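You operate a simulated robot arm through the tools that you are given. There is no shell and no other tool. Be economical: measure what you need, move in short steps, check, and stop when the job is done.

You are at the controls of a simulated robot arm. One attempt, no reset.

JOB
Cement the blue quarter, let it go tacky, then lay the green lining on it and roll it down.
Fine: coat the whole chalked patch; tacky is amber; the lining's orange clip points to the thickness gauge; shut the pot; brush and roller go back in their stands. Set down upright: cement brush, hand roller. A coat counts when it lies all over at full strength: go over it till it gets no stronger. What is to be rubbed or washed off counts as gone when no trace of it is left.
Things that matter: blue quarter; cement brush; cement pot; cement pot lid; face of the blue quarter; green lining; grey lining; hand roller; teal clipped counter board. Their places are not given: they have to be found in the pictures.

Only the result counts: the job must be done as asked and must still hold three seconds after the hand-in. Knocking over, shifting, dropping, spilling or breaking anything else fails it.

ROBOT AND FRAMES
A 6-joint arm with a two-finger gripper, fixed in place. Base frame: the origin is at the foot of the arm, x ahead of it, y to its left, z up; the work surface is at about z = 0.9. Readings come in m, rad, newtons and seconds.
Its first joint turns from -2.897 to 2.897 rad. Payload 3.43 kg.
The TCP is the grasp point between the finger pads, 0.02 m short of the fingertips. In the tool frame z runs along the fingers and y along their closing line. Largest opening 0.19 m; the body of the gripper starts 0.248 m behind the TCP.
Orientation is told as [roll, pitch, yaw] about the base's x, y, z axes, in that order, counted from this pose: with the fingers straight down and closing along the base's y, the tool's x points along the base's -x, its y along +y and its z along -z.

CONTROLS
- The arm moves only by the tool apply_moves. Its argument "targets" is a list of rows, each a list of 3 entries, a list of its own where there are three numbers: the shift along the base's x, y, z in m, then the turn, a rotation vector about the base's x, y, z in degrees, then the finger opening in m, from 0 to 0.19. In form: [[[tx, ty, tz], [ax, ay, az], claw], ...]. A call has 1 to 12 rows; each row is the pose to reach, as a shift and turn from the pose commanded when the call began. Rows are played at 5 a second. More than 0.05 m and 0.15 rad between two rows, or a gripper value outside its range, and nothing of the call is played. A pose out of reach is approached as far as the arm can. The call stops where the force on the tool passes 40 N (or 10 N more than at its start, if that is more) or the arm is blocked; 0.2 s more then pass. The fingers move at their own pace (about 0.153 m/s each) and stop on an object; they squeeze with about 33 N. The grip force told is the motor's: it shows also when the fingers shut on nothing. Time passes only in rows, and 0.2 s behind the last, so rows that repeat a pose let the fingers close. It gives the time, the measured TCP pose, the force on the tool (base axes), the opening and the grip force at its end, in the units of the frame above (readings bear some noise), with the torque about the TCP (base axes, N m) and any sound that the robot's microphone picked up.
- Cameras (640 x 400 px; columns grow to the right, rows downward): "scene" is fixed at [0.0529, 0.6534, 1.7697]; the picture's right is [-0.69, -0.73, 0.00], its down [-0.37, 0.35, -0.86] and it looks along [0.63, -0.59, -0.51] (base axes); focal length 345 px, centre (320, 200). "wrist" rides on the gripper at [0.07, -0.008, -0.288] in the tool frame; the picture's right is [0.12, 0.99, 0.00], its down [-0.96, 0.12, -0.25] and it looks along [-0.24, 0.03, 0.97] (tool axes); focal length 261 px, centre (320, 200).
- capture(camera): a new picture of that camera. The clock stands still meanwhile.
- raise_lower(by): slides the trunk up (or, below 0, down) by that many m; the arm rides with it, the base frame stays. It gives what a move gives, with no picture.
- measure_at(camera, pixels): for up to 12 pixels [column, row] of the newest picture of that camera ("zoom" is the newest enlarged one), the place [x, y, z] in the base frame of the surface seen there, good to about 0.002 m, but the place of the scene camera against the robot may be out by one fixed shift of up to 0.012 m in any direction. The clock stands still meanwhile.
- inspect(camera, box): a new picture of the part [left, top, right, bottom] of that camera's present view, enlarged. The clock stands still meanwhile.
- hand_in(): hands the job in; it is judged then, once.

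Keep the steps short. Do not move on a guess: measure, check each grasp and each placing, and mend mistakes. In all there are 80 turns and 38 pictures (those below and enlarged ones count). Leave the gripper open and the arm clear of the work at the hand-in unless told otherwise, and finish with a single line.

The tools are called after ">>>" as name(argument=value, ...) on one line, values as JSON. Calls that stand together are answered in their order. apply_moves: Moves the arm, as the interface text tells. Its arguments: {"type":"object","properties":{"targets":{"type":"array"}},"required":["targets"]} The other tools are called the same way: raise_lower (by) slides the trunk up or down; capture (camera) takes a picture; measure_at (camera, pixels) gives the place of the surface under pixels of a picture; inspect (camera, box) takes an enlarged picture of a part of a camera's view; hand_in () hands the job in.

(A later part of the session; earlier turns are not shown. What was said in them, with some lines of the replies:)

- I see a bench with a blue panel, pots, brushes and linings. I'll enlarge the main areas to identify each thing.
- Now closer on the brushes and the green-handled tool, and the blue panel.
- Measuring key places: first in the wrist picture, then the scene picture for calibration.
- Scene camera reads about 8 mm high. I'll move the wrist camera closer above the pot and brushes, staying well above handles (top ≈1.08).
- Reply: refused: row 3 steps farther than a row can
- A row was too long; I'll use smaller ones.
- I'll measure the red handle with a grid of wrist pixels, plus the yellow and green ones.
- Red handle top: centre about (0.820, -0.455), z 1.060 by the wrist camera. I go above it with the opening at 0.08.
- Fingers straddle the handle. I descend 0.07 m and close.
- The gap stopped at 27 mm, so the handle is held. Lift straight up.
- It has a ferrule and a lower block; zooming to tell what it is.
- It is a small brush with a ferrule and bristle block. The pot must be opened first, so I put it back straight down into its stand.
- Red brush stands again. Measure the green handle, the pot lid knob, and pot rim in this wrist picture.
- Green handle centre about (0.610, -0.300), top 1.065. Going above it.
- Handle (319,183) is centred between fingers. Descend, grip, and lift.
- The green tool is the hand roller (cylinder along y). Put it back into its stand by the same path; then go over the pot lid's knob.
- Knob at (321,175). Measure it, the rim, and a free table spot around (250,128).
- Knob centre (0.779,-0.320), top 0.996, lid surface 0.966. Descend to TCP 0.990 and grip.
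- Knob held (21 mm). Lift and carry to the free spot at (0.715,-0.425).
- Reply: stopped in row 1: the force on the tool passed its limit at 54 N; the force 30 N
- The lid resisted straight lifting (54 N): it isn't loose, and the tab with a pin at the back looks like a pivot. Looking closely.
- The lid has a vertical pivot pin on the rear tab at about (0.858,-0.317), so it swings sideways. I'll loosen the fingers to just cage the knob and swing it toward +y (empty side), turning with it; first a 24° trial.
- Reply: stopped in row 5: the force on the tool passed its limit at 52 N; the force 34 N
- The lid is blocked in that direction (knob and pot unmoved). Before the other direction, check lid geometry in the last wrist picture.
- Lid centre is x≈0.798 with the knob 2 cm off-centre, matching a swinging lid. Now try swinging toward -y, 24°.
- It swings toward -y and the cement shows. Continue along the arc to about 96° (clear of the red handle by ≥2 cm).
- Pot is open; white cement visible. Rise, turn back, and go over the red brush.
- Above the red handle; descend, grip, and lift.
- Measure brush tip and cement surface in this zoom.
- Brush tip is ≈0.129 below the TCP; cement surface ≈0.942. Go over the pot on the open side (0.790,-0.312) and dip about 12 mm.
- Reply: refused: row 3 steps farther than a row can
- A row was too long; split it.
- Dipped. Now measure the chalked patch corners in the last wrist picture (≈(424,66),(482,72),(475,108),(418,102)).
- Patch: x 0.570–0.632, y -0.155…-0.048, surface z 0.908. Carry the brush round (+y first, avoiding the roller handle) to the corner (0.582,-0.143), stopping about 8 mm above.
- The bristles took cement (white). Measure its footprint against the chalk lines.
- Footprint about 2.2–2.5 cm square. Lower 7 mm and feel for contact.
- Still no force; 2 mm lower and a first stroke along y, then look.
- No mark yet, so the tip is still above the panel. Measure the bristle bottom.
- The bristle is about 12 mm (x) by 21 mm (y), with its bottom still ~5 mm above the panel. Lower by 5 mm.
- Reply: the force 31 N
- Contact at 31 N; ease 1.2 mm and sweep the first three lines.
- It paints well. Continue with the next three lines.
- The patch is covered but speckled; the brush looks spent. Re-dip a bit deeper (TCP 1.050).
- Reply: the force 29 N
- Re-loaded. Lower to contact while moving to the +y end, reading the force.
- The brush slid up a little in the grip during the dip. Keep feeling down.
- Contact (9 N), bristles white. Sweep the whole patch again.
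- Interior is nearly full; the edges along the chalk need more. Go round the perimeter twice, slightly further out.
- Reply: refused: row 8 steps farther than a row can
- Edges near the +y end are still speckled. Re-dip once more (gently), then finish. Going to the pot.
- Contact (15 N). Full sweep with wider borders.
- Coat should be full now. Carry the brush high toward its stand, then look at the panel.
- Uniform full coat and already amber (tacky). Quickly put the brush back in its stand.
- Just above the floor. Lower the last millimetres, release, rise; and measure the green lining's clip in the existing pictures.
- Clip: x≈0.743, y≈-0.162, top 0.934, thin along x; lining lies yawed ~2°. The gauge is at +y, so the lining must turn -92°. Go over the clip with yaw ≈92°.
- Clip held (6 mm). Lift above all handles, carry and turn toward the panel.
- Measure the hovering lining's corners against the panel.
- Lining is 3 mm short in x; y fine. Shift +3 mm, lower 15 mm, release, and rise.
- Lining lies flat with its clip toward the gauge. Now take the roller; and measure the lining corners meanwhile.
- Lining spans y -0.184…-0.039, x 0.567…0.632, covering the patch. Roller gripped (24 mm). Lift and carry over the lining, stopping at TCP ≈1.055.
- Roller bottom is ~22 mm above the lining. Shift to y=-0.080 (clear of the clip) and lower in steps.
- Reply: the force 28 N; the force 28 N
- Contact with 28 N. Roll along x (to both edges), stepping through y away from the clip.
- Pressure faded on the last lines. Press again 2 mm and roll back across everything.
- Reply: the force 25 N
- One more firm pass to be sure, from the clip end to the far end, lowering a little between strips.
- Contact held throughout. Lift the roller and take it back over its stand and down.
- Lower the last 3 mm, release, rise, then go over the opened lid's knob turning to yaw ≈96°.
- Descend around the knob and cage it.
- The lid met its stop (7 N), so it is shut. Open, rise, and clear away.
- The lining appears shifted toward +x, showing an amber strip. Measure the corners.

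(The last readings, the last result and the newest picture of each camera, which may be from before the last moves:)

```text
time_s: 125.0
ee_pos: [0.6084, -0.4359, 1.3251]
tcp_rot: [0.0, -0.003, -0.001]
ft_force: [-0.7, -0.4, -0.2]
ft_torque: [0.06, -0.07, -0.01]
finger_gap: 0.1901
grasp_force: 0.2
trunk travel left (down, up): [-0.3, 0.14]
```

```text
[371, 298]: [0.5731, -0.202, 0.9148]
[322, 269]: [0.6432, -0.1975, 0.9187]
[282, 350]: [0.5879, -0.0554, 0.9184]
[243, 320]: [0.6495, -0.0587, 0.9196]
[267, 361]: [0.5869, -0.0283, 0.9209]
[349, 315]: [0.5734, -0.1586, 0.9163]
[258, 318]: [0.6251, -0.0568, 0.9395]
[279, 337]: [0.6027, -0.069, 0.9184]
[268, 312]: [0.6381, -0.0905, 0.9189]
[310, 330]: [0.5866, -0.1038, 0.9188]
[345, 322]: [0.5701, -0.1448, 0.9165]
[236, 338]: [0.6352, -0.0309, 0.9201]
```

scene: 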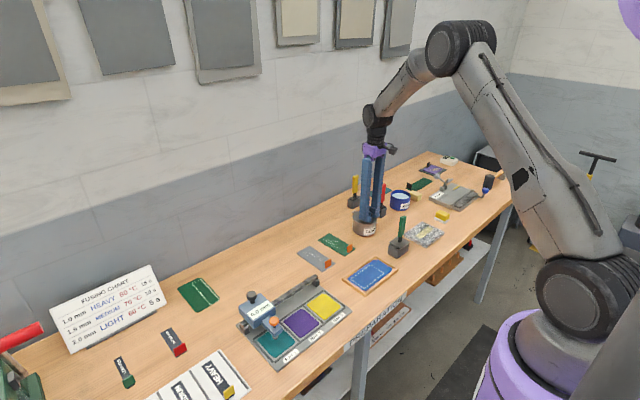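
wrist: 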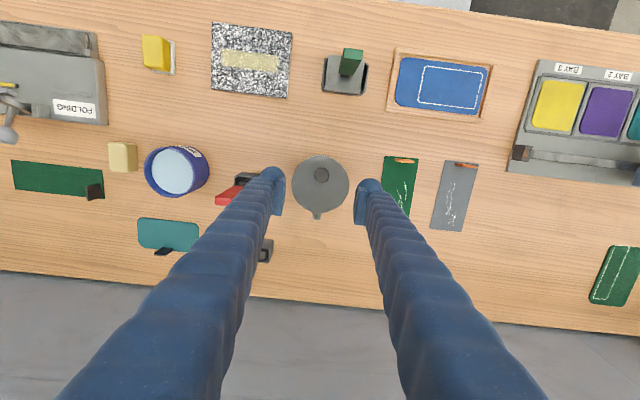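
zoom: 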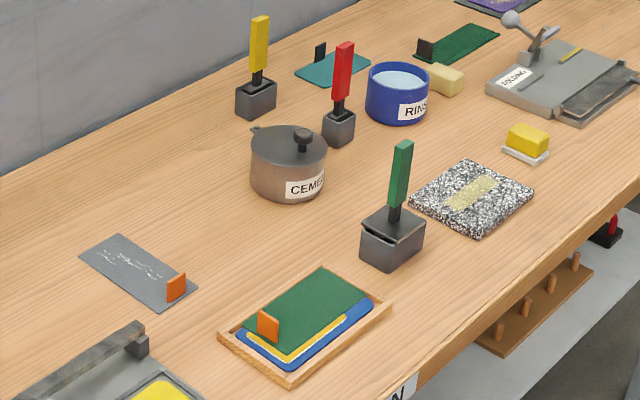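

The lining got dragged about (+17, -20) mm by the rolling, so it must be mended. Go back to its clip (≈(0.617,-0.064)), and grip it.

>>> apply_moves(targets=[[[0.001, 0.0415, -0.019], [0, 0, 0], 0.12], [[0.002, 0.083, -0.038], [0, 0, 0], 0.1], [[0.003, 0.1245, -0.057], [0, 0, 0], 0.08], [[0.004, 0.166, -0.076], [0, 0, 0], 0.06], [[0.005, 0.2075, -0.095], [0, 0, 0], 0.05], [[0.006, 0.249, -0.114], [0, 0, 0], 0.05], [[0.007, 0.2905, -0.133], [0, 0, 0], 0.05], [[0.008, 0.332, -0.152], [0, 0, 0], 0.05], [[0.008, 0.372, -0.17], [0, 0, 0], 0.05], [[0.008, 0.372, -0.215], [0, 0, 0], 0.05], [[0.008, 0.372, -0.26], [0, 0, 0], 0.05], [[0.008, 0.372, -0.305], [0, 0, 0], 0.05]])

>>> apply_moves(targets=[[[0, 0, -0.04], [0, 0, 0], 0.05], [[0, 0, -0.07], [0, 0, 0], 0.05], [[0, 0, -0.083], [0, 0, 0], 0.05], [[0, 0, -0.083], [0, 0, 0], 0.02], [[0, 0, -0.083], [0, 0, 0], 0.0], [[0, 0, -0.083], [0, 0, 0], 0.0], [[0, 0, -0.083], [0, 0, 0], 0.0]])

>>> apply_moves(targets=[[[-0.004, 0.004, 0.001], [0, 0, 0], 0.0], [[-0.008, 0.008, 0.001], [0, 0, 0], 0.0]])

```text
time_s: 127.6
ee_pos: [0.6199, -0.0624, 1.0155]
tcp_rot: [-0.004, -0.003, 0.0]
ft_force: [0.8, -0.4, -0.8]
ft_torque: [-0.05, 0.14, -0.01]
finger_gap: 0.0502
grasp_force: 0.1
trunk travel left (down, up): [-0.3, 0.14]
```

```text
time_s: 129.2
ee_pos: [0.6179, -0.0634, 0.9344]
tcp_rot: [0.0, -0.002, -0.002]
ft_force: [-0.9, 0.5, 1.2]
ft_torque: [0.0, 0.02, 0.0]
finger_gap: 0.0059
grasp_force: 32.8
trunk travel left (down, up): [-0.3, 0.14]
```

```text
time_s: 129.8
ee_pos: [0.6103, -0.054, 0.9369]
tcp_rot: [-0.003, -0.002, -0.001]
ft_force: [0.4, -0.5, -0.3]
ft_torque: [-0.02, -0.03, 0.02]
finger_gap: 0.0062
grasp_force: 33.3
trunk travel left (down, up): [-0.3, 0.14]
```

Free to slide (no force). Finish shifting it to the proper place, release, then fetch the roller.

>>> apply_moves(targets=[[[-0.0045, 0.006, 0.003], [0, 0, 0], 0.0], [[-0.0085, 0.0115, 0.003], [0, 0, 0], 0.0], [[-0.0085, 0.0115, -0.0005], [0, 0, 0], 0.0], [[-0.0085, 0.0115, -0.0005], [0, 0, 0], 0.02], [[-0.0085, 0.0115, -0.0005], [0, 0, 0], 0.04], [[-0.0085, 0.0115, 0.035], [0, 0, 0], 0.04], [[-0.0085, 0.0115, 0.08], [0, 0, 0], 0.06], [[-0.0085, 0.0115, 0.125], [0, 0, 0], 0.08], [[-0.0085, 0.0115, 0.17], [0, 0, 0], 0.08], [[-0.0085, 0.0115, 0.184], [0, 0, 0], 0.08]])

>>> apply_moves(targets=[[[0.002, -0.043, 0], [0, 0, 0], 0.08], [[0.004, -0.086, 0], [0, 0, 0], 0.08], [[0.006, -0.129, 0], [0, 0, 0], 0.08], [[0.008, -0.172, 0], [0, 0, 0], 0.08], [[0.0085, -0.215, 0], [0, 0, 0], 0.08], [[0.0085, -0.2565, 0], [0, 0, 0], 0.08], [[0.0085, -0.2565, -0.04], [0, 0, 0], 0.08], [[0.0085, -0.2565, -0.08], [0, 0, 0], 0.08], [[0.0085, -0.2565, -0.08], [0, 0, 0], 0.04], [[0.0085, -0.2565, -0.08], [0, 0, 0], 0.01], [[0.0085, -0.2565, -0.08], [0, 0, 0], 0.01], [[0.0085, -0.2565, -0.08], [0, 0, 0], 0.01]])

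```text
time_s: 132.0
ee_pos: [0.6027, -0.0433, 1.1224]
tcp_rot: [-0.002, -0.002, -0.002]
ft_force: [0.3, -0.7, 0.8]
ft_torque: [0.03, -0.01, 0.02]
finger_gap: 0.0799
grasp_force: 0.2
trunk travel left (down, up): [-0.3, 0.14]
```

```text
time_s: 134.6
ee_pos: [0.6143, -0.2989, 1.0417]
tcp_rot: [-0.001, -0.001, -0.001]
ft_force: [-0.7, -0.5, -0.3]
ft_torque: [0.07, -0.01, 0.0]
finger_gap: 0.0238
grasp_force: 33.0
trunk travel left (down, up): [-0.3, 0.14]
5 turns are left
```

Roller gripped. Carry it over and roll three strips with lifting between them (no sideways dragging).

>>> apply_moves(targets=[[[0, 0, 0.04], [0, 0, 0], 0.01], [[0, 0, 0.08], [0, 0, 0], 0.01], [[0, 0, 0.11], [0, 0, 0], 0.01], [[-0.002, 0.044, 0.11], [0, 0, 0], 0.01], [[-0.004, 0.088, 0.11], [0, 0, 0], 0.01], [[-0.006, 0.132, 0.11], [0, 0, 0], 0.01], [[-0.008, 0.176, 0.11], [0, 0, 0], 0.01], [[-0.01, 0.2205, 0.11], [0, 0, 0], 0.01], [[-0.01, 0.2205, 0.065], [0, 0, 0], 0.01], [[-0.01, 0.2205, 0.025], [0, 0, 0], 0.01], [[-0.01, 0.2205, 0.008], [0, 0, 0], 0.01]])

>>> apply_moves(targets=[[[0, 0, -0.005], [0, 0, 0], 0.01], [[0, 0, -0.0085], [0, 0, 0], 0.01], [[-0.015, 0, -0.0085], [0, 0, 0], 0.01], [[-0.029, 0, -0.0085], [0, 0, 0], 0.01], [[0, 0, -0.0085], [0, 0, 0], 0.01], [[0.029, 0, -0.0085], [0, 0, 0], 0.01], [[0, 0, -0.0085], [0, 0, 0], 0.01]])

>>> apply_moves(targets=[[[0, 0, 0.02], [0, 0, 0], 0.01], [[0, -0.038, 0.02], [0, 0, 0], 0.01], [[0, -0.038, 0.004], [0, 0, 0], 0.01], [[0, -0.038, -0.0015], [0, 0, 0], 0.01], [[0.015, -0.038, -0.0015], [0, 0, 0], 0.01], [[0.029, -0.038, -0.0015], [0, 0, 0], 0.01], [[0, -0.038, -0.0015], [0, 0, 0], 0.01], [[-0.029, -0.038, -0.0015], [0, 0, 0], 0.01], [[0, -0.038, -0.0015], [0, 0, 0], 0.01]])

>>> apply_moves(targets=[[[0, 0, 0.02], [0, 0, 0], 0.01], [[0, -0.037, 0.02], [0, 0, 0], 0.01], [[0, -0.037, 0.004], [0, 0, 0], 0.01], [[0, -0.037, -0.0015], [0, 0, 0], 0.01], [[-0.015, -0.037, -0.0015], [0, 0, 0], 0.01], [[-0.029, -0.037, -0.0015], [0, 0, 0], 0.01], [[0, -0.037, -0.0015], [0, 0, 0], 0.01], [[0.029, -0.037, -0.0015], [0, 0, 0], 0.01], [[0, -0.037, -0.0015], [0, 0, 0], 0.01]])

```text
time_s: 137.0
ee_pos: [0.6004, -0.0792, 1.0488]
tcp_rot: [-0.005, -0.004, -0.003]
ft_force: [0.5, 0.4, -2.0]
ft_torque: [-0.05, 0.03, 0.0]
finger_gap: 0.0239
grasp_force: 33.4
trunk travel left (down, up): [-0.3, 0.14]
```

```text
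time_s: 138.6
ee_pos: [0.5977, -0.0808, 1.0415]
tcp_rot: [-0.003, 0.001, -0.002]
ft_force: [-1.1, 0.1, 8.0]
ft_torque: [-0.02, -0.03, 0.03]
finger_gap: 0.0239
grasp_force: 33.1
trunk travel left (down, up): [-0.3, 0.14]
```

```text
time_s: 140.6
ee_pos: [0.6008, -0.1196, 1.0406]
tcp_rot: [-0.003, -0.003, 0.001]
ft_force: [-0.2, 3.1, 14.5]
ft_torque: [0.05, 0.0, 0.03]
finger_gap: 0.0238
grasp_force: 33.1
trunk travel left (down, up): [-0.3, 0.14]
```

```text
time_s: 142.6
ee_pos: [0.6002, -0.1551, 1.0375]
tcp_rot: [-0.001, -0.001, -0.002]
ft_force: [0.3, 0.4, 13.9]
ft_torque: [0.15, 0.0, -0.03]
finger_gap: 0.0236
grasp_force: 32.4
trunk travel left (down, up): [-0.3, 0.14]
4 turns are left
```

All three strips were pressed (8–15 N) with negligible side force. Return the roller to its stand, release, and clear away.

>>> apply_moves(targets=[[[0, 0, 0.04], [0, 0, 0], 0.01], [[0, 0, 0.08], [0, 0, 0], 0.01], [[0, 0, 0.12], [0, 0, 0], 0.01], [[0.003, -0.04, 0.12], [0, 0, 0], 0.01], [[0.006, -0.08, 0.12], [0, 0, 0], 0.01], [[0.01, -0.12, 0.12], [0, 0, 0], 0.01], [[0.01, -0.1455, 0.12], [0, 0, 0], 0.01], [[0.01, -0.1455, 0.08], [0, 0, 0], 0.01], [[0.01, -0.1455, 0.04], [0, 0, 0], 0.01], [[0.01, -0.1455, 0.015], [0, 0, 0], 0.01], [[0.01, -0.1455, 0.005], [0, 0, 0], 0.01], [[0.01, -0.1455, 0.001], [0, 0, 0], 0.01]])

>>> apply_moves(targets=[[[0, 0, -0.0015], [0, 0, 0], 0.01], [[0, 0, -0.0015], [0, 0, 0], 0.05], [[0, 0, -0.0015], [0, 0, 0], 0.08], [[0, 0, 0.03], [0, 0, 0], 0.08], [[0, 0, 0.07], [0, 0, 0], 0.08], [[0, 0, 0.11], [0, 0, 0], 0.1], [[0, 0, 0.15], [0, 0, 0], 0.12], [[0, -0.02, 0.19], [0, 0, 0], 0.15], [[0, -0.05, 0.22], [0, 0, 0], 0.19], [[0, -0.08, 0.25], [0, 0, 0], 0.19]])

```text
time_s: 145.2
ee_pos: [0.6111, -0.2998, 1.0381]
tcp_rot: [-0.001, -0.002, -0.001]
ft_force: [0.6, -0.6, -2.1]
ft_torque: [-0.03, 0.04, 0.0]
finger_gap: 0.0238
grasp_force: 33.2
trunk travel left (down, up): [-0.3, 0.14]
```

```text
time_s: 147.4
ee_pos: [0.6107, -0.3813, 1.29]
tcp_rot: [-0.003, -0.003, 0.0]
ft_force: [-0.3, -0.5, -0.2]
ft_torque: [0.02, 0.03, 0.02]
finger_gap: 0.1898
grasp_force: 0.2
trunk travel left (down, up): [-0.3, 0.14]
3 turns are left
```

Everything is back in place, the gripper is open and the arm is clear; no pictures remain. Handing in.

>>> hand_in()

```text
The job is handed in.
```

I handed the job in, but I ran out of pictures before I could see the lining after its final rolling, so its final position is unconfirmed: patch fully cemented and amber; the first rolling dragged the green lining off the patch, so I moved it back with its clip toward the gauge and rolled it again; pot shut; brush and roller returned to their stands, though I did not see the roller after its last return.
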